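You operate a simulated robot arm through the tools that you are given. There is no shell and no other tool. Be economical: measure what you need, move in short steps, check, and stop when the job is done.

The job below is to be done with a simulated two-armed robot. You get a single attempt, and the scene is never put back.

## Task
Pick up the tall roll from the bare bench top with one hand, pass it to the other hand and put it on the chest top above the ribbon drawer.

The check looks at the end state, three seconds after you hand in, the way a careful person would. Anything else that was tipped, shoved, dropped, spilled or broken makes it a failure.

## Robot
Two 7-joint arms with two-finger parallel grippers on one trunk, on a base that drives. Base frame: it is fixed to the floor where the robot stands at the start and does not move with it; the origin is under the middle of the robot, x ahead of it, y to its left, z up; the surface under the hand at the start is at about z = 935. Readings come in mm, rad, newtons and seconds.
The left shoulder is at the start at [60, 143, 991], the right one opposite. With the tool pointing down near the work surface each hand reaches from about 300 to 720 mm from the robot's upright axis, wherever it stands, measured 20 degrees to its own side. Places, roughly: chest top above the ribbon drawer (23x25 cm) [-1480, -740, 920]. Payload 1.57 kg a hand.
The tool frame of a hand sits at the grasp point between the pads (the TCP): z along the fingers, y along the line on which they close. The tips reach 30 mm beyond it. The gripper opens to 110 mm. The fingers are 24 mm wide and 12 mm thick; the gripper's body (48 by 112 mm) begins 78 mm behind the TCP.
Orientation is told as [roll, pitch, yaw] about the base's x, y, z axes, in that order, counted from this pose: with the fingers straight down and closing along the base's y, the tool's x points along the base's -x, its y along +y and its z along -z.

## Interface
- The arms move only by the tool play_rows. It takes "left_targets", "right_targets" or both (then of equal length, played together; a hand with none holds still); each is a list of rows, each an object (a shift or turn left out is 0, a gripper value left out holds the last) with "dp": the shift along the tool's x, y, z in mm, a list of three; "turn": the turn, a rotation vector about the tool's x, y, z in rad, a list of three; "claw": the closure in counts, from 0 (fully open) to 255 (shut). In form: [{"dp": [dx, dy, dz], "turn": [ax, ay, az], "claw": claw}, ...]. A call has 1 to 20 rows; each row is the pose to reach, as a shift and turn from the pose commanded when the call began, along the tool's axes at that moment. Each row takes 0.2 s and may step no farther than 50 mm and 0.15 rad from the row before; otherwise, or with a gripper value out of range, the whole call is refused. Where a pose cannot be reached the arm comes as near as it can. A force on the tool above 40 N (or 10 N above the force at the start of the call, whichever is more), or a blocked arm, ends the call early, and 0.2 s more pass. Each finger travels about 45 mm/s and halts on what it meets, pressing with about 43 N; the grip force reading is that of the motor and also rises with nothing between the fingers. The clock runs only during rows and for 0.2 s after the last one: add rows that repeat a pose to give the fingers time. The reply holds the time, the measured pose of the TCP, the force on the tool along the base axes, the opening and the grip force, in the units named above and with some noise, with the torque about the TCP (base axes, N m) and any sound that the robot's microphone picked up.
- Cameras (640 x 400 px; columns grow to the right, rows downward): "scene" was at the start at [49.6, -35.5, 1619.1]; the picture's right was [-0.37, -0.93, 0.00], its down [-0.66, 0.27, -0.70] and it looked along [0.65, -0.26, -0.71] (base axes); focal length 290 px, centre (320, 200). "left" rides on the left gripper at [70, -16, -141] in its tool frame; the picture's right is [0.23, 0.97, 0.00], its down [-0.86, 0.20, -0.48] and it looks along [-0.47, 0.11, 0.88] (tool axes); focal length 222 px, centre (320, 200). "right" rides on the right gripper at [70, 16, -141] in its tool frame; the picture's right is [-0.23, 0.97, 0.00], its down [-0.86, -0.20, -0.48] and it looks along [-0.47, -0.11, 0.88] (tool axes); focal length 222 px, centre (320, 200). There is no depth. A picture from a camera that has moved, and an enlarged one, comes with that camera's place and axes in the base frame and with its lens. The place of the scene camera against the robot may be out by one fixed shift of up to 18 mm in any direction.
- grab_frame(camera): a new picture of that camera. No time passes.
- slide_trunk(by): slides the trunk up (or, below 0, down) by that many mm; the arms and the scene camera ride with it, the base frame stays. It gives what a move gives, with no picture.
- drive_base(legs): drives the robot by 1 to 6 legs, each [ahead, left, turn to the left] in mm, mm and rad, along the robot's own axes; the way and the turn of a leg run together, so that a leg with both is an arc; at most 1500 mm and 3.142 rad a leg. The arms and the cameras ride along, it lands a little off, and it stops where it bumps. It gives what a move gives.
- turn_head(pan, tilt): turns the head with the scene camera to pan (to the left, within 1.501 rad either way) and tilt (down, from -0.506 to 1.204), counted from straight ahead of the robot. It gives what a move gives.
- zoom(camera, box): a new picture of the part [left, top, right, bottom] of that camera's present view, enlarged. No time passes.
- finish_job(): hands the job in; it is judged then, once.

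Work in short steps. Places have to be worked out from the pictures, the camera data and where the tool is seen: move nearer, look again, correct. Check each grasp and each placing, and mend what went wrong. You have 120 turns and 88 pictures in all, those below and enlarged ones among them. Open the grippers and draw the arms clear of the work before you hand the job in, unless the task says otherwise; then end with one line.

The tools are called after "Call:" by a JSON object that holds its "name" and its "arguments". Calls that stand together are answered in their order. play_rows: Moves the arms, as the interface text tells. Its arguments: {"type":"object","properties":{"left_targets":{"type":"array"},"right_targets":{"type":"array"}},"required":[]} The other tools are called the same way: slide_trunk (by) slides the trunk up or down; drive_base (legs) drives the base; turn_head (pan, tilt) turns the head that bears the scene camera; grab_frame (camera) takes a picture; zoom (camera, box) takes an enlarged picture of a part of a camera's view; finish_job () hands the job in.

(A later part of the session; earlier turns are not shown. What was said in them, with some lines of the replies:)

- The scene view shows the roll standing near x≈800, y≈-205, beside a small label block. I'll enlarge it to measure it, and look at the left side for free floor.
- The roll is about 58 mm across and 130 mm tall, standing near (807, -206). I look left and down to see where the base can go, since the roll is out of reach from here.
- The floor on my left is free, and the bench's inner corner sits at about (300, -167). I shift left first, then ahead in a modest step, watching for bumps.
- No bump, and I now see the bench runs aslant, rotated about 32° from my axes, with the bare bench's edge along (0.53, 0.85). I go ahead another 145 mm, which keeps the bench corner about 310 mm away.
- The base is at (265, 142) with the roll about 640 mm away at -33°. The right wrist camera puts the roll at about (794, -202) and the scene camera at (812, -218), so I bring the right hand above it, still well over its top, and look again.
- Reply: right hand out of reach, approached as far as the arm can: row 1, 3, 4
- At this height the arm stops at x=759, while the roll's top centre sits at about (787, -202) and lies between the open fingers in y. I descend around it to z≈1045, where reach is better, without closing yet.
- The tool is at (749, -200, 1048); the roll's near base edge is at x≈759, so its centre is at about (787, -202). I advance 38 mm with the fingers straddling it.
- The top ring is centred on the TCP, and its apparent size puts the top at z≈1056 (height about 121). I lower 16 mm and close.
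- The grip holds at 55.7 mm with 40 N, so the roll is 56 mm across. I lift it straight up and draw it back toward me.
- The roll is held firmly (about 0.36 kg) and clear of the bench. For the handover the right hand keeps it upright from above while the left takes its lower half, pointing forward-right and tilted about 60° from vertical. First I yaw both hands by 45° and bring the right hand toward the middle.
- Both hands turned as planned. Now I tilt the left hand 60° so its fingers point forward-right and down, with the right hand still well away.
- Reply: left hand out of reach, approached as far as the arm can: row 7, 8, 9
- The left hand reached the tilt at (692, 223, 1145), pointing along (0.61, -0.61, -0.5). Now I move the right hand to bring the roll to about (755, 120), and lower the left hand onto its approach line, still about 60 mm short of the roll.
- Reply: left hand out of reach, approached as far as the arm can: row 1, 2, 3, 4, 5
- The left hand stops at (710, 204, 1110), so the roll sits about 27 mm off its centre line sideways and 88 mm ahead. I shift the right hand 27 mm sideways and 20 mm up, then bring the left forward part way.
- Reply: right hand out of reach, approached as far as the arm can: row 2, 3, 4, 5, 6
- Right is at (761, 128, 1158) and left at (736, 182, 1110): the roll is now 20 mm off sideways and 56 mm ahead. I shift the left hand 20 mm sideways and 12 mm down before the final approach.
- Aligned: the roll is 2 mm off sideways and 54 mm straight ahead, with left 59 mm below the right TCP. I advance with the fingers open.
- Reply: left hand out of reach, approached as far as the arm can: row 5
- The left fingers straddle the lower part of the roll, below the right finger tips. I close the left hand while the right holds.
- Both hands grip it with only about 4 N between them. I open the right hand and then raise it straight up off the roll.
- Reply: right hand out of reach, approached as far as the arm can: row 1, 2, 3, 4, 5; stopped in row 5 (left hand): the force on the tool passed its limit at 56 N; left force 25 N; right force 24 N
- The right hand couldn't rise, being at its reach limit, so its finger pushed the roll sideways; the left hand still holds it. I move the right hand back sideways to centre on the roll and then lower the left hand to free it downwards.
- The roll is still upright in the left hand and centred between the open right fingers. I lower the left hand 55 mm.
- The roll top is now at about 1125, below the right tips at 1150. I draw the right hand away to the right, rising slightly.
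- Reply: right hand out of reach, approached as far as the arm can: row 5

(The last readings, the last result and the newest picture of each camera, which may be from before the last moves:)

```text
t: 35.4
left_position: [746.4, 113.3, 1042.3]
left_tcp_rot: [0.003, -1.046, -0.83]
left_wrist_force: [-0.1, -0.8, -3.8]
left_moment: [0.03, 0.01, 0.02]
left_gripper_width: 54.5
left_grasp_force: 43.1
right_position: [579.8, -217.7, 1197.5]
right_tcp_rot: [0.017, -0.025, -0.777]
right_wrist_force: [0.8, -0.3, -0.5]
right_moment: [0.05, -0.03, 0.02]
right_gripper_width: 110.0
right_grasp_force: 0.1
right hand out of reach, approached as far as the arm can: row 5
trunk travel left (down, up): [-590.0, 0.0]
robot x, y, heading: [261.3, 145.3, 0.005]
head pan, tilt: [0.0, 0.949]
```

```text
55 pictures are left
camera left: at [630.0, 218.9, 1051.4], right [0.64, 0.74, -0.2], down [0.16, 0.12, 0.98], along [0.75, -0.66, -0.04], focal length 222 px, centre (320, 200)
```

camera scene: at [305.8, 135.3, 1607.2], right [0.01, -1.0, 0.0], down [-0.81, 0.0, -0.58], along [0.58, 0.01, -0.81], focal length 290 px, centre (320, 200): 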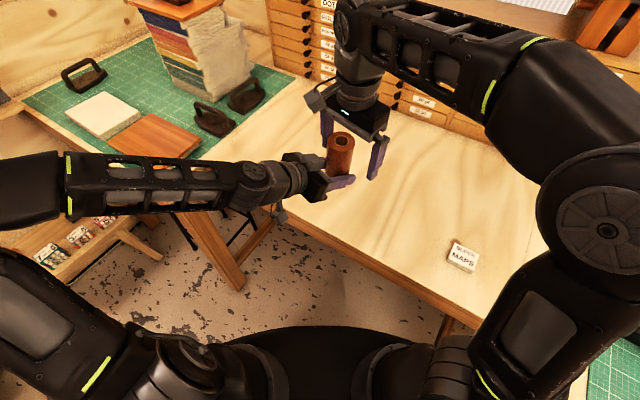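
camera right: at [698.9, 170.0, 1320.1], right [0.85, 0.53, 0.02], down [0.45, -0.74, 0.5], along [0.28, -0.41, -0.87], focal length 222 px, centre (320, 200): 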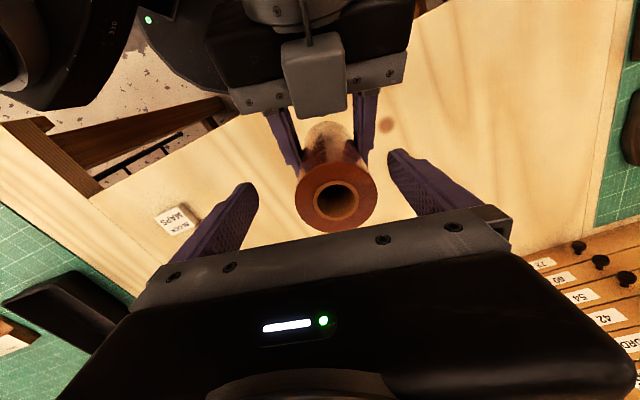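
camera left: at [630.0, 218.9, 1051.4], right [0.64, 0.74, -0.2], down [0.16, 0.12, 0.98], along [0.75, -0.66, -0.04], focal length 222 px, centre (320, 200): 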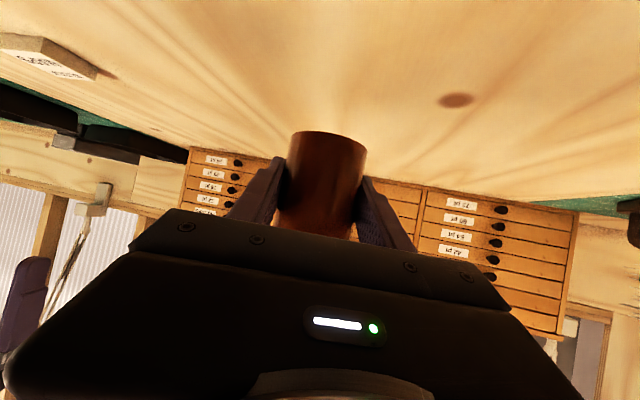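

The left hand holds the roll alone (3.8 N load, 54.5 mm). I raise it 70 mm for travel, then back away from the bench into the aisle and turn part way to look behind.

Call:
{"name": "play_rows", "arguments": {"left_targets": [{"dp": [-15, 0, -9]}, {"dp": [-30, 0, -17]}, {"dp": [-45, 0, -26]}, {"dp": [-60, 0, -35]}]}}

Call:
{"name": "drive_base", "arguments": {"legs": [[-235, 95, 0]]}}

Call:
{"name": "turn_head", "arguments": {"pan": 1.5, "tilt": 0.6}}

Call:
{"name": "grab_frame", "arguments": {"camera": "scene"}}

```text
t: 36.4
left_position: [748.8, 114.3, 1109.3]
left_tcp_rot: [0.002, -1.047, -0.825]
left_wrist_force: [0.2, -1.2, -4.7]
left_moment: [0.0, -0.01, 0.01]
left_gripper_width: 54.7
left_grasp_force: 43.6
right_position: [579.7, -216.8, 1197.8]
right_tcp_rot: [0.015, -0.025, -0.778]
right_wrist_force: [-0.9, 0.0, 0.4]
right_moment: [0.01, -0.01, 0.01]
right_gripper_width: 110.0
right_grasp_force: 0.1
trunk travel left (down, up): [-590.0, 0.0]
robot x, y, heading: [266.1, 145.2, 0.004]
head pan, tilt: [0.0, 0.949]
```

```text
t: 38.3
left_position: [511.3, 212.0, 1109.7]
left_tcp_rot: [0.002, -1.048, -0.82]
left_wrist_force: [-0.5, 0.0, -2.9]
left_moment: [0.03, 0.0, 0.03]
left_gripper_width: 54.5
left_grasp_force: 42.7
right_position: [346.4, -119.4, 1198.5]
right_tcp_rot: [0.016, -0.027, -0.77]
right_wrist_force: [0.2, 0.0, -0.3]
right_moment: [0.0, -0.04, 0.03]
right_gripper_width: 110.2
right_grasp_force: 0.0
trunk travel left (down, up): [-590.0, 0.0]
robot x, y, heading: [23.8, 236.2, 0.013]
head pan, tilt: [0.0, 0.949]
```

```text
t: 39.9
left_position: [511.1, 213.9, 1108.6]
left_tcp_rot: [-0.001, -1.048, -0.817]
left_wrist_force: [0.5, 0.0, -2.9]
left_moment: [0.02, 0.01, -0.02]
left_gripper_width: 54.6
left_grasp_force: 43.0
right_position: [346.9, -121.4, 1197.8]
right_tcp_rot: [0.012, -0.025, -0.768]
right_wrist_force: [-0.1, -0.1, 0.3]
right_moment: [-0.01, 0.01, 0.0]
right_gripper_width: 109.9
right_grasp_force: 0.0
trunk travel left (down, up): [-590.0, 0.0]
robot x, y, heading: [25.8, 233.9, 0.016]
head pan, tilt: [1.499, 0.6]
```

```text
54 pictures are left
camera scene: at [6.8, 319.0, 1635.4], right [1.0, -0.06, 0.0], down [-0.03, -0.56, -0.82], along [0.05, 0.82, -0.57], focal length 290 px, centre (320, 200)
```

scene: 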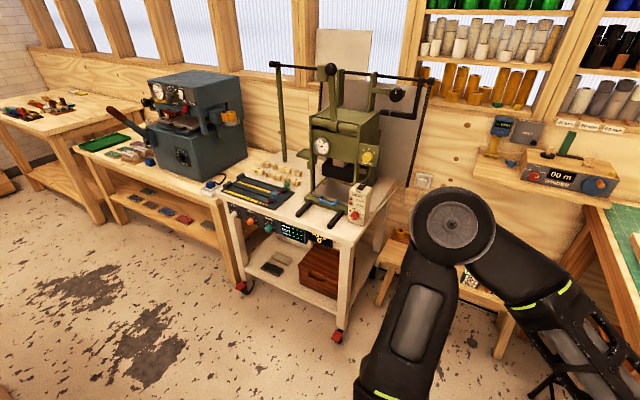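

Nothing is within a metre on the left, so I turn 1.3 rad left and look toward the chest side.

Call:
{"name": "drive_base", "arguments": {"legs": [[0, 0, 1.3]]}}

Call:
{"name": "turn_head", "arguments": {"pan": 1.4, "tilt": 0.45}}

Call:
{"name": "grab_frame", "arguments": {"camera": "scene"}}

```text
t: 43.5
left_position: [184.5, 695.6, 1109.2]
left_tcp_rot: [0.001, -1.046, 0.476]
left_wrist_force: [-0.7, -0.2, -3.0]
left_moment: [0.02, 0.03, 0.01]
left_gripper_width: 54.8
left_grasp_force: 42.9
right_position: [459.4, 444.5, 1199.1]
right_tcp_rot: [0.016, -0.026, 0.523]
right_wrist_force: [0.2, 0.2, 0.9]
right_moment: [-0.01, -0.03, 0.03]
right_gripper_width: 110.1
right_grasp_force: 0.1
trunk travel left (down, up): [-590.0, 0.0]
robot x, y, heading: [27.4, 234.9, 1.304]
head pan, tilt: [1.499, 0.6]
```

```text
t: 44.2
left_position: [184.1, 695.1, 1108.6]
left_tcp_rot: [0.001, -1.048, 0.474]
left_wrist_force: [-0.3, -0.6, -3.3]
left_moment: [0.02, 0.03, 0.0]
left_gripper_width: 54.5
left_grasp_force: 42.8
right_position: [459.1, 445.1, 1198.2]
right_tcp_rot: [0.013, -0.027, 0.522]
right_wrist_force: [1.1, 0.3, -0.4]
right_moment: [-0.01, 0.0, 0.0]
right_gripper_width: 109.9
right_grasp_force: 0.0
trunk travel left (down, up): [-590.0, 0.0]
robot x, y, heading: [27.2, 235.9, 1.309]
head pan, tilt: [1.4, 0.45]
```

```text
53 pictures are left
camera scene: at [-59.6, 241.3, 1648.9], right [0.42, 0.91, 0.0], down [0.4, -0.18, -0.9], along [-0.82, 0.38, -0.44], focal length 290 px, centre (320, 200)
```

scene: 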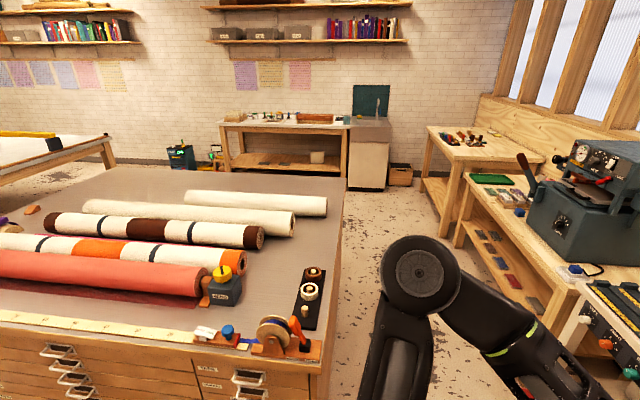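

This shows an island with flat drawers below a big top loaded with fabric rolls; its front edge is about 560 mm from me, and the goal lies farther along it. I finish turning to face it (heading ≈2.58) and look left along the front.

Call:
{"name": "drive_base", "arguments": {"legs": [[0, 0, 1.275], [0, 500, 0]]}}

Call:
{"name": "turn_head", "arguments": {"pan": 0.75, "tilt": 0.6}}

Call:
{"name": "grab_frame", "arguments": {"camera": "scene"}}

```text
t: 50.4
left_position: [-631.6, 74.9, 1109.0]
left_tcp_rot: [0.001, -1.047, 1.771]
left_wrist_force: [-0.6, -0.2, -3.3]
left_moment: [-0.04, 0.0, -0.01]
left_gripper_width: 54.4
left_grasp_force: 43.1
right_position: [-317.0, 271.5, 1197.1]
right_tcp_rot: [0.013, -0.026, 1.818]
right_wrist_force: [0.1, 0.2, -0.4]
right_moment: [0.03, 0.0, -0.01]
right_gripper_width: 110.1
right_grasp_force: 0.1
trunk travel left (down, up): [-590.0, 0.0]
robot x, y, heading: [-233.3, -203.6, 2.603]
head pan, tilt: [1.4, 0.45]
```

```text
t: 51.4
left_position: [-630.8, 76.1, 1109.7]
left_tcp_rot: [0.0, -1.047, 1.772]
left_wrist_force: [0.6, -0.5, -3.8]
left_moment: [0.01, -0.03, 0.01]
left_gripper_width: 54.7
left_grasp_force: 42.9
right_position: [-316.2, 272.5, 1197.1]
right_tcp_rot: [0.014, -0.026, 1.817]
right_wrist_force: [-0.4, 0.8, -0.1]
right_moment: [0.01, -0.03, 0.01]
right_gripper_width: 109.8
right_grasp_force: 0.1
trunk travel left (down, up): [-590.0, 0.0]
robot x, y, heading: [-230.1, -196.7, 2.605]
head pan, tilt: [0.75, 0.6]
```

```text
52 pictures are left
camera scene: at [-289.6, -239.2, 1635.4], right [-0.21, 0.98, 0.0], down [0.55, 0.12, -0.83], along [-0.81, -0.17, -0.56], focal length 290 px, centre (320, 200)
```

scene: 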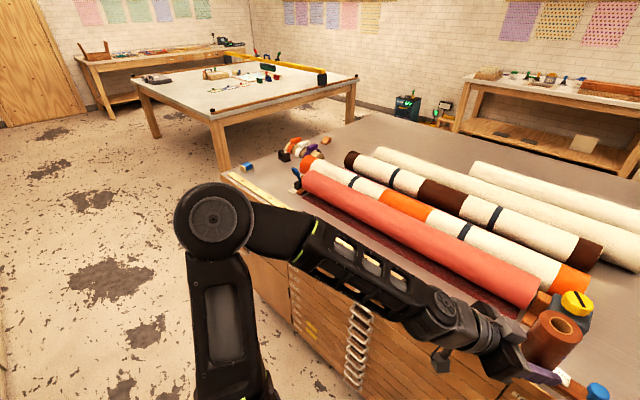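

The island's left front corner is near (-1405, -954), so the goal is close to its left end. I drive left another 700 mm and look closer.

Call:
{"name": "drive_base", "arguments": {"legs": [[0, 700, -0.02]]}}

Call:
{"name": "turn_head", "arguments": {"pan": 0.4, "tilt": 0.75}}

Call:
{"name": "grab_frame", "arguments": {"camera": "scene"}}

```text
t: 55.2
left_position: [-986.5, -504.5, 1108.9]
left_tcp_rot: [0.001, -1.047, 1.75]
left_wrist_force: [0.3, -0.6, -2.8]
left_moment: [-0.02, -0.02, -0.01]
left_gripper_width: 54.8
left_grasp_force: 42.7
right_position: [-667.0, -312.9, 1197.9]
right_tcp_rot: [0.014, -0.025, 1.798]
right_wrist_force: [-0.3, -0.2, 0.4]
right_moment: [0.01, -0.03, -0.01]
right_gripper_width: 109.9
right_grasp_force: 0.0
trunk travel left (down, up): [-590.0, 0.0]
robot x, y, heading: [-590.8, -786.6, 2.582]
head pan, tilt: [0.75, 0.6]
```

```text
t: 56.0
left_position: [-985.1, -504.4, 1108.7]
left_tcp_rot: [0.0, -1.047, 1.751]
left_wrist_force: [0.1, -0.1, -3.3]
left_moment: [-0.03, -0.04, 0.03]
left_gripper_width: 54.7
left_grasp_force: 41.9
right_position: [-665.0, -312.4, 1199.3]
right_tcp_rot: [0.014, -0.027, 1.797]
right_wrist_force: [-0.5, -0.6, 0.7]
right_moment: [-0.01, 0.0, 0.02]
right_gripper_width: 109.9
right_grasp_force: 0.1
trunk travel left (down, up): [-590.0, 0.0]
robot x, y, heading: [-591.3, -785.3, 2.578]
head pan, tilt: [0.4, 0.75]
```

```text
51 pictures are left
camera scene: at [-644.0, -794.8, 1622.5], right [0.16, 0.99, 0.0], down [0.67, -0.11, -0.73], along [-0.72, 0.12, -0.68], focal length 290 px, centre (320, 200)
```

scene: 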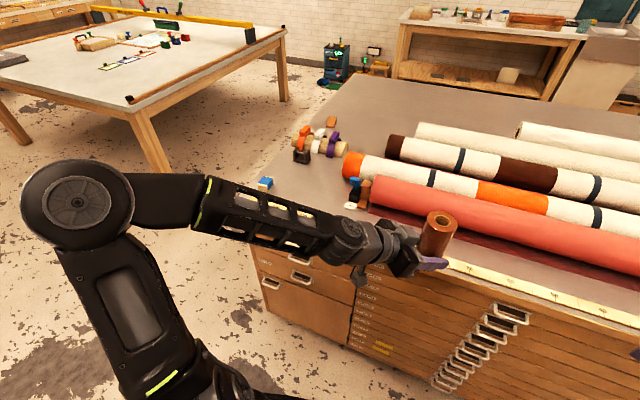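

By projection the goal lies near pixel (299, 186), between a small blue item and the ribbon-roll ends. I zoom in there.

Call:
{"name": "zoom", "arguments": {"camera": "scene", "box": [220, 110, 420, 240]}}

Call:
{"name": "zoom", "arguments": {"camera": "scene", "box": [240, 230, 400, 350]}}

```text
3.08 times, centred on (320, 175) of scene
camera zoom: at [-644.0, -794.8, 1622.5], right [0.16, 0.99, 0.0], down [0.67, -0.11, -0.73], along [-0.72, 0.12, -0.68], focal length 893 px, centre (320, 277)
```

zoom: 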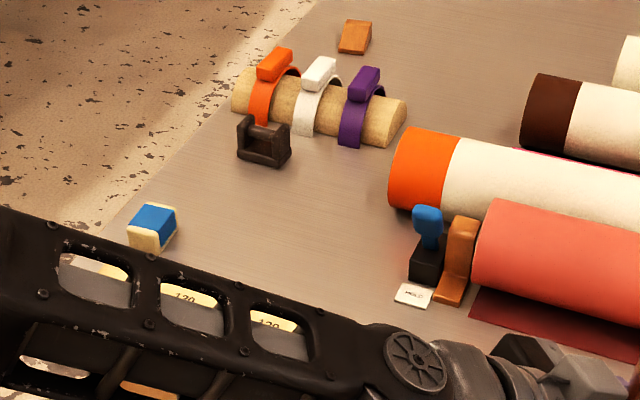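

```text
3.33 times, centred on (320, 290) of scene
camera zoom: at [-644.0, -794.8, 1622.5], right [0.16, 0.99, 0.0], down [0.67, -0.11, -0.73], along [-0.72, 0.12, -0.68], focal length 967 px, centre (320, -100)
```

zoom: 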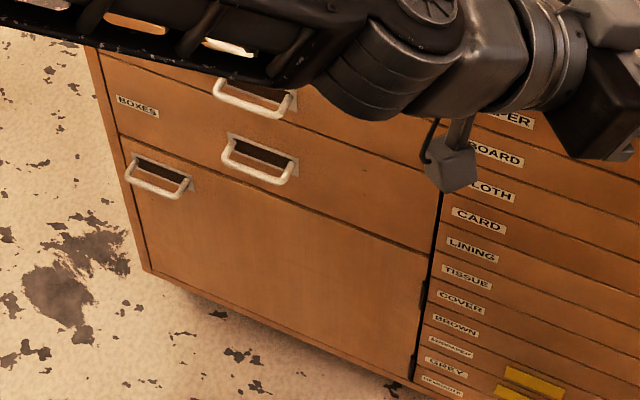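

The goal area is free: the blue block is about 120 mm from it, the dark weight 150 mm, and the blue clamp 225 mm. With the hand at 45° its camera could graze the block, so I swing the left hand to point straight ahead, shifting it left and forward while turning about the roll's axis.

Call:
{"name": "play_rows", "arguments": {"left_targets": [{"dp": [2.5, 22, -4], "turn": [-0.12, 0, -0.069]}, {"dp": [5, 44, -9], "turn": [-0.24, 0, -0.138]}, {"dp": [7.5, 66, -13], "turn": [-0.36, 0, -0.208]}, {"dp": [10, 88, -17], "turn": [-0.48, 0, -0.277]}, {"dp": [12.5, 110, -22], "turn": [-0.6, 0, -0.346]}, {"dp": [15, 132, -26], "turn": [-0.719, 0, -0.415]}, {"dp": [15, 132, -26], "turn": [-0.719, 0, -0.415]}]}}

Call:
{"name": "grab_frame", "arguments": {"camera": "scene"}}

```text
t: 57.6
left_position: [-1114.1, -574.9, 1109.5]
left_tcp_rot: [0.001, -1.048, 2.58]
left_wrist_force: [0.6, -0.2, -4.0]
left_moment: [0.01, -0.01, -0.02]
left_gripper_width: 54.5
left_grasp_force: 43.0
left hand out of reach, approached as far as the arm can: row 5, 6, 7
right_position: [-665.4, -313.1, 1197.4]
right_tcp_rot: [0.013, -0.026, 1.797]
right_wrist_force: [-1.0, -0.5, -1.0]
right_moment: [0.01, -0.03, 0.01]
right_gripper_width: 110.1
right_grasp_force: 0.1
trunk travel left (down, up): [-590.0, 0.0]
robot x, y, heading: [-588.6, -787.5, 2.583]
head pan, tilt: [0.4, 0.75]
```

```text
48 pictures are left
camera scene: at [-644.3, -794.7, 1622.5], right [0.16, 0.99, 0.0], down [0.67, -0.11, -0.73], along [-0.72, 0.12, -0.68], focal length 290 px, centre (320, 200)
```

scene: 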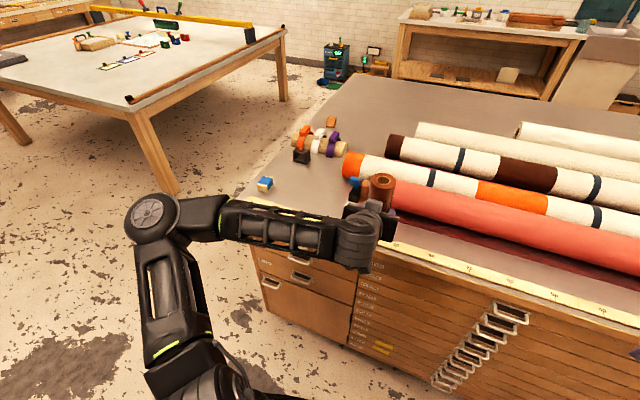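

The hand points straight ahead now, with the TCP 558 mm forward and 98 mm left of the axis. To put it over the goal I need 334 mm left and then 223 mm ahead; I do the left part first and check the scene.

Call:
{"name": "drive_base", "arguments": {"legs": [[0, 334, 0]]}}

Call:
{"name": "turn_head", "arguments": {"pan": 0.1, "tilt": 0.85}}

Call:
{"name": "grab_frame", "arguments": {"camera": "scene"}}

```text
t: 59.8
left_position: [-1295.5, -865.4, 1109.2]
left_tcp_rot: [-0.002, -1.047, 2.583]
left_wrist_force: [1.0, 0.3, -3.5]
left_moment: [0.01, -0.04, -0.02]
left_gripper_width: 54.6
left_grasp_force: 43.2
right_position: [-846.8, -601.7, 1198.1]
right_tcp_rot: [0.013, -0.027, 1.801]
right_wrist_force: [-0.1, -0.2, 0.1]
right_moment: [0.01, -0.02, 0.0]
right_gripper_width: 109.9
right_grasp_force: 0.0
trunk travel left (down, up): [-590.0, 0.0]
robot x, y, heading: [-770.2, -1076.3, 2.587]
head pan, tilt: [0.4, 0.75]
```

```text
t: 60.6
left_position: [-1294.8, -865.2, 1110.6]
left_tcp_rot: [0.001, -1.047, 2.583]
left_wrist_force: [0.5, 0.3, -3.3]
left_moment: [-0.01, -0.05, 0.01]
left_gripper_width: 54.7
left_grasp_force: 43.3
right_position: [-847.4, -601.1, 1197.9]
right_tcp_rot: [0.014, -0.026, 1.801]
right_wrist_force: [-0.2, 0.0, -0.1]
right_moment: [-0.04, -0.03, 0.03]
right_gripper_width: 109.7
right_grasp_force: 0.0
trunk travel left (down, up): [-590.0, 0.0]
robot x, y, heading: [-770.8, -1076.3, 2.585]
head pan, tilt: [0.099, 0.85]
```

```text
47 pictures are left
camera scene: at [-812.3, -1062.1, 1614.5], right [0.44, 0.9, 0.0], down [0.67, -0.33, -0.66], along [-0.59, 0.29, -0.75], focal length 290 px, centre (320, 200)
```

scene: 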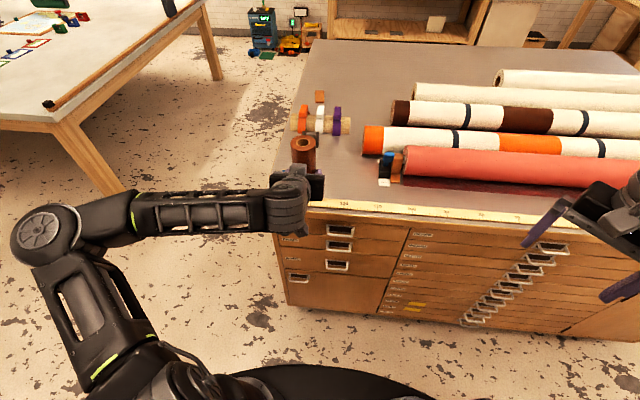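

The goal projects to about (319, 172), on open surface above the left drawer column. I zoom to read the top-left drawer label and see the area.

Call:
{"name": "zoom", "arguments": {"camera": "scene", "box": [260, 190, 420, 290]}}

Call:
{"name": "zoom", "arguments": {"camera": "scene", "box": [250, 80, 430, 220]}}

Call:
{"name": "grab_frame", "arguments": {"camera": "left"}}

```text
4.00 times, centred on (340, 240) of scene
camera zoom: at [-812.3, -1062.1, 1614.5], right [0.44, 0.9, 0.0], down [0.67, -0.33, -0.66], along [-0.59, 0.29, -0.75], focal length 1161 px, centre (240, 40)
```

zoom: 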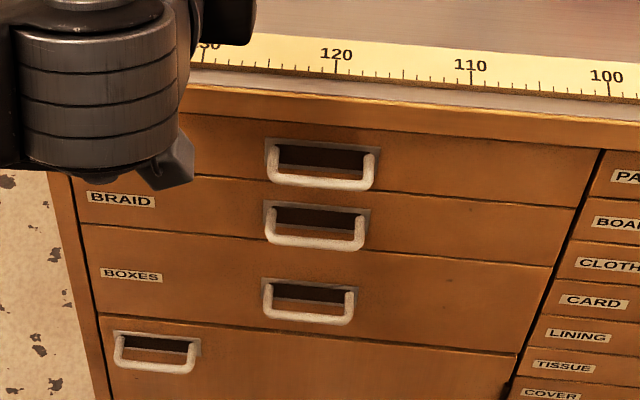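

```text
2.86 times, centred on (340, 150) of scene
camera zoom: at [-812.3, -1062.1, 1614.5], right [0.44, 0.9, 0.0], down [0.67, -0.33, -0.66], along [-0.59, 0.29, -0.75], focal length 829 px, centre (263, 343)
```

zoom: 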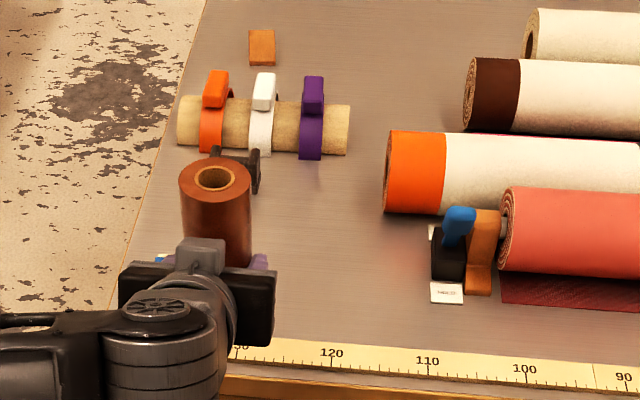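

```text
44 pictures are left
camera left: at [-1152.7, -934.3, 1119.0], right [-0.42, -0.89, -0.2], down [-0.12, -0.16, 0.98], along [-0.9, 0.44, -0.04], focal length 222 px, centre (320, 200)
```

left: 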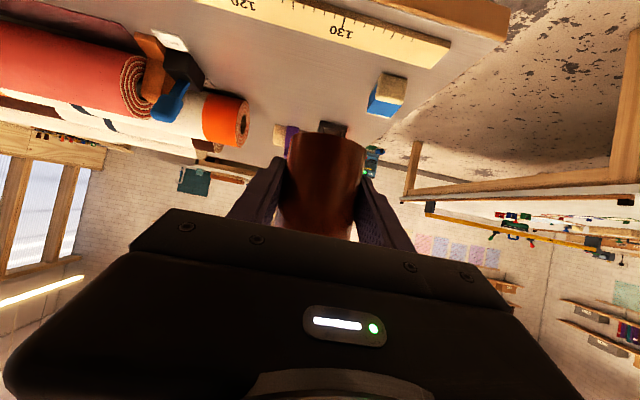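

The goal zone is open surface just right of the blue block (block at about (-1468, -858)); nothing tall is in the way. I drive 223 ahead and 20 right, which puts the roll over about (-1474, -730), a little away from the block.

Call:
{"name": "drive_base", "arguments": {"legs": [[223, -20, 0]]}}

Call:
{"name": "grab_frame", "arguments": {"camera": "scene"}}

Call:
{"name": "grab_frame", "arguments": {"camera": "left"}}

```text
t: 62.3
left_position: [-1474.0, -731.8, 1109.4]
left_tcp_rot: [0.0, -1.044, 2.585]
left_wrist_force: [-0.1, -0.5, -4.1]
left_moment: [-0.01, -0.02, -0.01]
left_gripper_width: 54.6
left_grasp_force: 43.5
right_position: [-1027.3, -468.2, 1197.5]
right_tcp_rot: [0.014, -0.025, 1.802]
right_wrist_force: [-0.8, -0.5, 0.2]
right_moment: [-0.01, -0.05, -0.01]
right_gripper_width: 110.0
right_grasp_force: 0.0
trunk travel left (down, up): [-590.0, 0.0]
robot x, y, heading: [-946.5, -942.7, 2.591]
head pan, tilt: [0.099, 0.85]
```

```text
43 pictures are left
camera scene: at [-990.8, -927.9, 1614.4], right [0.44, 0.9, 0.0], down [0.68, -0.33, -0.66], along [-0.59, 0.29, -0.75], focal length 290 px, centre (320, 200)
```

scene: 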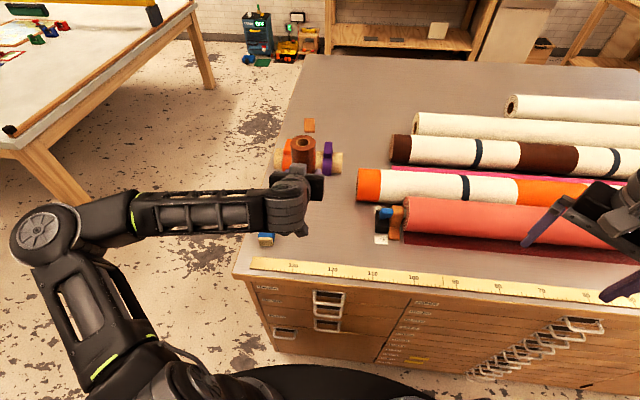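

```text
42 pictures are left
camera left: at [-1331.1, -801.7, 1118.5], right [-0.42, -0.89, -0.2], down [-0.12, -0.16, 0.98], along [-0.9, 0.43, -0.04], focal length 222 px, centre (320, 200)
```

left: 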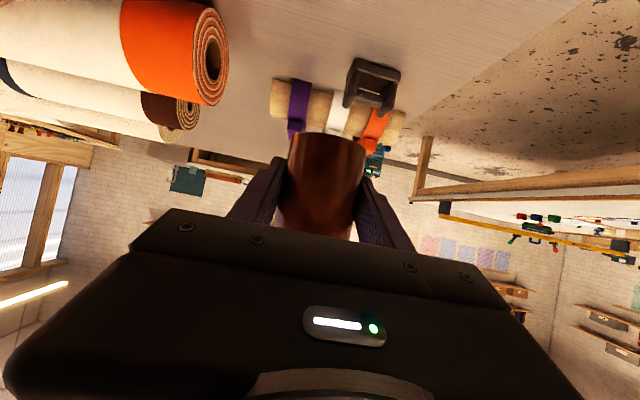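

The roll hangs over (-1474, -732), with the weight 110 mm beyond it and the block off to the left. I lower it vertically to z≈978, leaving the bottom about 20 mm above the surface, and look.

Call:
{"name": "play_rows", "arguments": {"left_targets": [{"dp": [19, 0, 11]}, {"dp": [38, 0, 22]}, {"dp": [57, 0, 33]}, {"dp": [76, 0, 44]}, {"dp": [95, 0, 55]}, {"dp": [113.5, 0, 65.5]}, {"dp": [113.5, 0, 65.5]}]}}

Call:
{"name": "grab_frame", "arguments": {"camera": "left"}}

Call:
{"name": "zoom", "arguments": {"camera": "scene", "box": [220, 110, 420, 250]}}

```text
t: 63.9
left_position: [-1473.8, -730.9, 979.4]
left_tcp_rot: [-0.001, -1.049, 2.585]
left_wrist_force: [-0.5, 0.1, -3.6]
left_moment: [0.01, -0.03, 0.02]
left_gripper_width: 54.6
left_grasp_force: 43.1
right_position: [-1024.8, -469.6, 1197.7]
right_tcp_rot: [0.014, -0.025, 1.802]
right_wrist_force: [0.1, 0.0, 0.1]
right_moment: [0.06, 0.0, -0.01]
right_gripper_width: 109.9
right_grasp_force: 0.0
trunk travel left (down, up): [-590.0, 0.0]
robot x, y, heading: [-949.9, -941.1, 2.59]
head pan, tilt: [0.099, 0.85]
```

```text
41 pictures are left
camera left: at [-1330.9, -800.7, 988.3], right [-0.42, -0.89, -0.2], down [-0.12, -0.16, 0.98], along [-0.9, 0.43, -0.04], focal length 222 px, centre (320, 200)
```

left: 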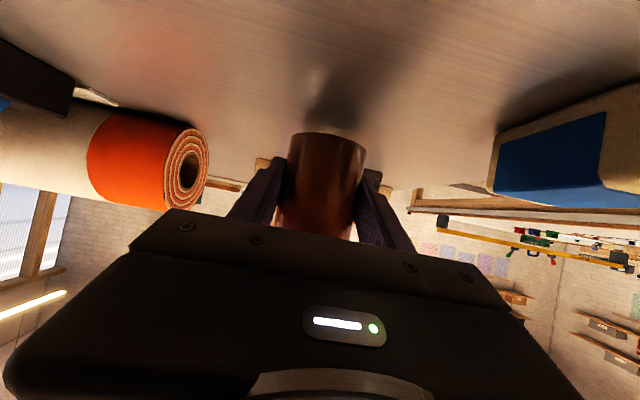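

```text
2.86 times, centred on (320, 180) of scene
camera zoom: at [-989.4, -928.9, 1614.5], right [0.44, 0.9, 0.0], down [0.68, -0.33, -0.66], along [-0.59, 0.29, -0.75], focal length 829 px, centre (320, 257)
```

zoom: 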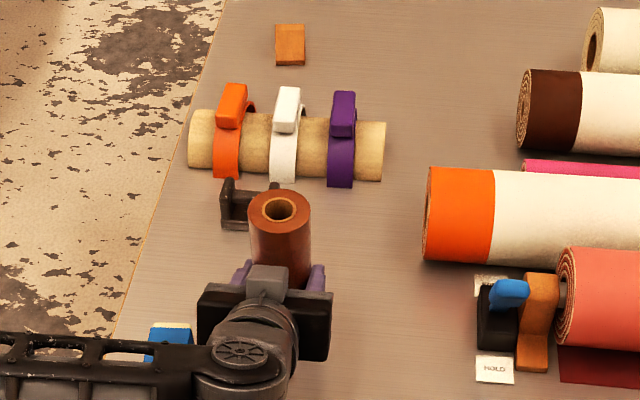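

About 22 mm remain, and the hand, camera and forearm clear the blue block. I lower 14 mm more and then feel for contact in small steps.

Call:
{"name": "play_rows", "arguments": {"left_targets": [{"dp": [6, 0, 3.5]}, {"dp": [12, 0, 7]}, {"dp": [12, 0, 7]}]}}

Call:
{"name": "play_rows", "arguments": {"left_targets": [{"dp": [1.7, 0, 1]}, {"dp": [3.5, 0, 2]}, {"dp": [3.5, 0, 2]}]}}

Call:
{"name": "grab_frame", "arguments": {"camera": "left"}}

```text
t: 64.7
left_position: [-1473.5, -730.0, 966.4]
left_tcp_rot: [-0.003, -1.05, 2.587]
left_wrist_force: [-1.4, 1.1, 5.0]
left_moment: [-0.02, -0.13, -0.01]
left_gripper_width: 54.5
left_grasp_force: 43.2
right_position: [-1025.4, -468.8, 1197.9]
right_tcp_rot: [0.014, -0.026, 1.801]
right_wrist_force: [0.4, 0.0, -0.4]
right_moment: [0.01, -0.01, 0.01]
right_gripper_width: 110.1
right_grasp_force: 0.1
trunk travel left (down, up): [-590.0, 0.0]
robot x, y, heading: [-946.4, -942.2, 2.587]
head pan, tilt: [0.099, 0.85]
```

```text
t: 65.5
left_position: [-1472.8, -732.5, 965.5]
left_tcp_rot: [0.0, -1.057, 2.585]
left_wrist_force: [-8.4, 5.6, 29.4]
left_moment: [-0.14, -0.11, 0.02]
left_gripper_width: 54.4
left_grasp_force: 43.3
right_position: [-1025.0, -468.8, 1198.1]
right_tcp_rot: [0.016, -0.025, 1.802]
right_wrist_force: [-0.9, 0.3, -0.1]
right_moment: [-0.01, 0.01, -0.02]
right_gripper_width: 110.2
right_grasp_force: 0.0
trunk travel left (down, up): [-590.0, 0.0]
robot x, y, heading: [-949.4, -942.5, 2.587]
head pan, tilt: [0.099, 0.85]
```

```text
39 pictures are left
camera left: at [-1329.9, -801.3, 973.1], right [-0.42, -0.89, -0.2], down [-0.11, -0.17, 0.98], along [-0.9, 0.43, -0.02], focal length 222 px, centre (320, 200)
```

left: 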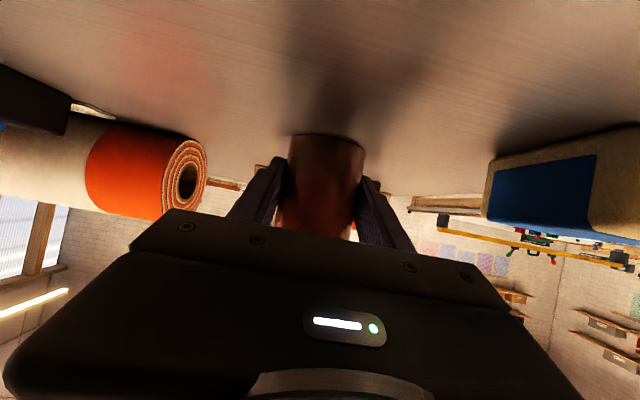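

The roll's bottom is on the surface (contact at TCP z≈966, moment near zero). I relieve the pressure by raising about 4.5 mm of command and then open the left hand.

Call:
{"name": "play_rows", "arguments": {"left_targets": [{"dp": [-2, 0, -1.2]}, {"dp": [-4.1, 0, -2.4]}, {"dp": [-4.1, 0, -2.4]}]}}

```text
t: 66.3
left_position: [-1471.8, -732.8, 966.2]
left_tcp_rot: [-0.001, -1.048, 2.583]
left_wrist_force: [-2.1, 5.6, 13.0]
left_moment: [0.49, 0.5, -0.12]
left_gripper_width: 54.5
left_grasp_force: 43.1
right_position: [-1023.9, -468.6, 1198.2]
right_tcp_rot: [0.016, -0.027, 1.804]
right_wrist_force: [0.6, 0.7, -0.3]
right_moment: [0.04, 0.0, 0.02]
right_gripper_width: 110.0
right_grasp_force: 0.1
trunk travel left (down, up): [-590.0, 0.0]
robot x, y, heading: [-950.0, -944.5, 2.59]
head pan, tilt: [0.099, 0.85]
```

There is still about 13 N of upward force, so I raise another 1.5 mm.

Call:
{"name": "play_rows", "arguments": {"left_targets": [{"dp": [-0.9, 0, -0.5]}, {"dp": [-1.4, 0, -0.8]}, {"dp": [-1.4, 0, -0.8]}]}}

```text
t: 67.1
left_position: [-1474.0, -734.2, 966.1]
left_tcp_rot: [0.002, -1.043, 2.584]
left_wrist_force: [1.0, 0.0, -0.5]
left_moment: [0.08, 0.01, -0.09]
left_gripper_width: 54.5
left_grasp_force: 42.1
right_position: [-1025.3, -468.3, 1198.9]
right_tcp_rot: [0.013, -0.025, 1.804]
right_wrist_force: [-0.2, -0.3, 0.8]
right_moment: [-0.03, 0.0, 0.02]
right_gripper_width: 109.9
right_grasp_force: 0.2
trunk travel left (down, up): [-590.0, 0.0]
robot x, y, heading: [-944.2, -944.4, 2.591]
head pan, tilt: [0.099, 0.85]
```

The force is now near zero with the roll's weight on the chest. I open the left gripper.

Call:
{"name": "play_rows", "arguments": {"left_targets": [{"claw": 0}, {}, {}, {}, {}, {}, {}]}}

Call:
{"name": "grab_frame", "arguments": {"camera": "left"}}

Call:
{"name": "zoom", "arguments": {"camera": "scene", "box": [220, 110, 420, 250]}}

```text
t: 68.7
left_position: [-1473.2, -734.1, 967.1]
left_tcp_rot: [0.001, -1.046, 2.584]
left_wrist_force: [0.2, 0.5, 0.1]
left_moment: [0.02, -0.03, 0.03]
left_gripper_width: 110.1
left_grasp_force: 0.1
right_position: [-1026.1, -468.7, 1197.2]
right_tcp_rot: [0.014, -0.027, 1.805]
right_wrist_force: [0.6, 0.2, 0.1]
right_moment: [-0.02, 0.02, 0.03]
right_gripper_width: 110.1
right_grasp_force: 0.0
trunk travel left (down, up): [-590.0, 0.0]
robot x, y, heading: [-948.4, -939.6, 2.589]
head pan, tilt: [0.099, 0.85]
```

```text
38 pictures are left
camera left: at [-1330.0, -803.1, 976.7], right [-0.42, -0.89, -0.2], down [-0.12, -0.16, 0.98], along [-0.9, 0.43, -0.04], focal length 222 px, centre (320, 200)
```

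left: 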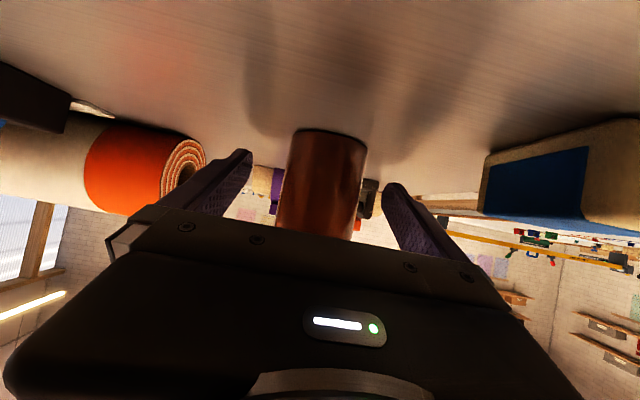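

```text
2.86 times, centred on (320, 180) of scene
camera zoom: at [-989.2, -929.0, 1614.5], right [0.44, 0.9, 0.0], down [0.68, -0.33, -0.66], along [-0.59, 0.29, -0.75], focal length 829 px, centre (320, 257)
```

zoom: 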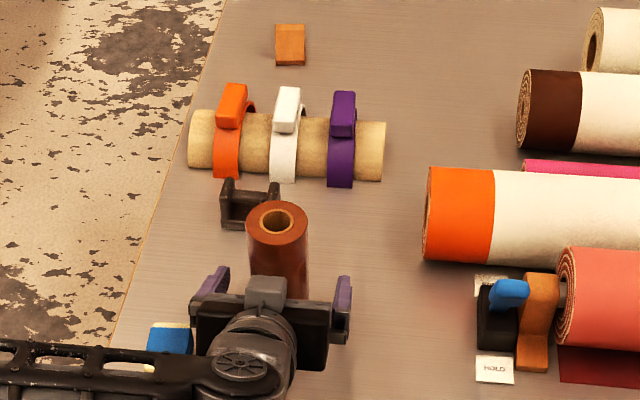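

The roll stands upright on its own. I withdraw the left hand along its own axis, back and up.

Call:
{"name": "play_rows", "arguments": {"left_targets": [{"dp": [0, 0, -12]}, {"dp": [0, 0, -25]}, {"dp": [0, 0, -38]}, {"dp": [0, 0, -50]}, {"dp": [-5, 0, -62]}, {"dp": [-15, 0, -75]}]}}

Call:
{"name": "grab_frame", "arguments": {"camera": "left"}}

```text
t: 70.1
left_position: [-1431.9, -763.7, 1018.0]
left_tcp_rot: [-0.003, -1.044, 2.586]
left_wrist_force: [-0.5, 0.3, -0.1]
left_moment: [0.03, 0.01, 0.0]
left_gripper_width: 110.1
left_grasp_force: 0.0
left hand out of reach, approached as far as the arm can: row 4, 5, 6
right_position: [-1025.3, -468.4, 1196.9]
right_tcp_rot: [0.014, -0.028, 1.804]
right_wrist_force: [0.2, -0.7, -0.6]
right_moment: [0.0, -0.01, -0.04]
right_gripper_width: 110.1
right_grasp_force: 0.0
trunk travel left (down, up): [-590.0, 0.0]
robot x, y, heading: [-949.0, -940.7, 2.585]
head pan, tilt: [0.099, 0.85]
```

```text
36 pictures are left
camera left: at [-1289.1, -831.8, 1027.0], right [-0.42, -0.89, -0.2], down [-0.12, -0.16, 0.98], along [-0.9, 0.43, -0.04], focal length 222 px, centre (320, 200)
```

left: 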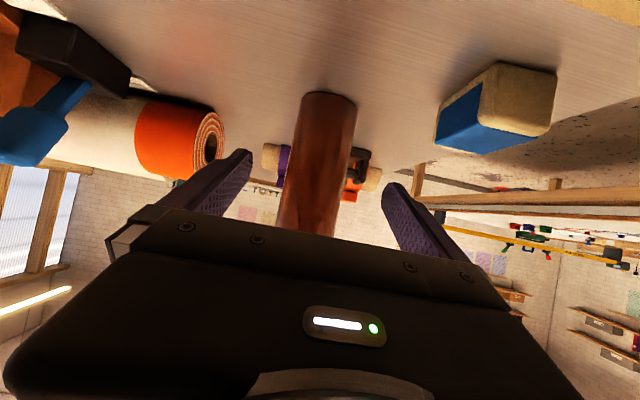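

The hand is 50 mm back and 50 mm up, centred with the roll between the open fingers, and clear of the block. I drive the base straight back 250 mm to bring everything clear.

Call:
{"name": "drive_base", "arguments": {"legs": [[-250, 0, 0]]}}

Call:
{"name": "turn_head", "arguments": {"pan": -0.1, "tilt": 0.65}}

Call:
{"name": "grab_frame", "arguments": {"camera": "scene"}}

Call:
{"name": "grab_frame", "arguments": {"camera": "left"}}

```text
t: 72.0
left_position: [-1216.0, -896.3, 1016.1]
left_tcp_rot: [-0.004, -1.048, 2.589]
left_wrist_force: [0.0, -0.8, -0.5]
left_moment: [0.01, 0.01, 0.0]
left_gripper_width: 110.0
left_grasp_force: 0.1
right_position: [-811.2, -602.0, 1197.9]
right_tcp_rot: [0.016, -0.027, 1.804]
right_wrist_force: [0.2, -1.3, -0.7]
right_moment: [0.02, 0.01, -0.01]
right_gripper_width: 110.1
right_grasp_force: 0.0
trunk travel left (down, up): [-590.0, 0.0]
robot x, y, heading: [-734.9, -1073.8, 2.593]
head pan, tilt: [0.099, 0.85]
```

```text
t: 72.7
left_position: [-1217.8, -894.7, 1017.1]
left_tcp_rot: [-0.004, -1.047, 2.589]
left_wrist_force: [0.0, 0.2, 0.0]
left_moment: [-0.02, 0.06, -0.01]
left_gripper_width: 109.8
left_grasp_force: 0.1
right_position: [-810.8, -600.9, 1197.8]
right_tcp_rot: [0.012, -0.026, 1.804]
right_wrist_force: [0.0, -0.4, -0.6]
right_moment: [-0.02, 0.0, -0.03]
right_gripper_width: 110.0
right_grasp_force: 0.0
trunk travel left (down, up): [-590.0, 0.0]
robot x, y, heading: [-736.7, -1074.7, 2.593]
head pan, tilt: [-0.099, 0.649]
```

```text
35 pictures are left
camera scene: at [-773.1, -1043.0, 1631.0], right [0.6, 0.8, 0.0], down [0.48, -0.37, -0.8], along [-0.63, 0.48, -0.61], focal length 290 px, centre (320, 200)
```

scene: 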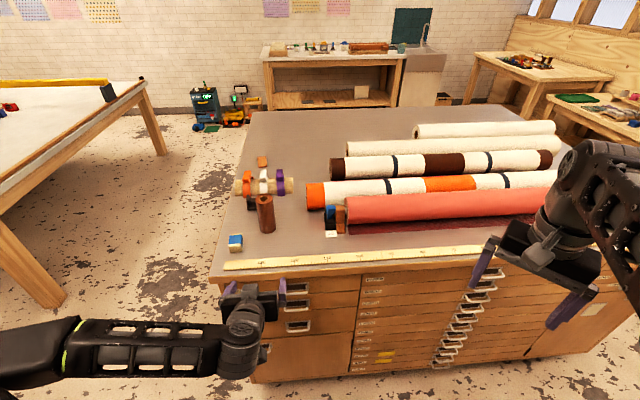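

```text
34 pictures are left
camera left: at [-1074.6, -964.6, 1027.0], right [-0.42, -0.89, -0.2], down [-0.12, -0.16, 0.98], along [-0.9, 0.43, -0.04], focal length 222 px, centre (320, 200)
```

left: 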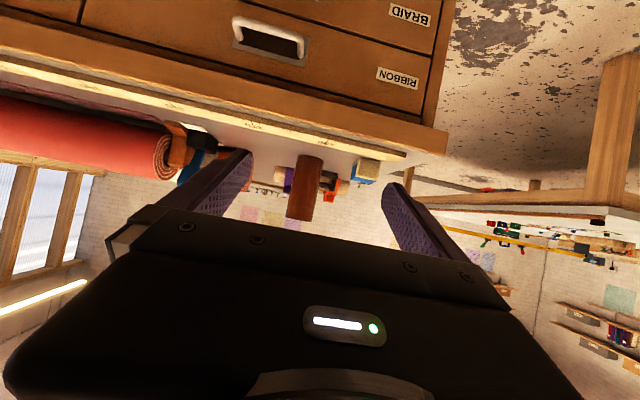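

The roll stands upright above the top-left drawer, which the left camera shows labelled RIBBON. The neighbouring items are undisturbed and both hands are open and clear, so I hand in.

Call:
{"name": "finish_job", "arguments": {}}

```text
The job is handed in.
```

The right hand picked up the roll and passed it to the left, which stood it upright on the chest top above the ribbon drawer. Nothing else was seen to be disturbed, and both grippers are open and clear.
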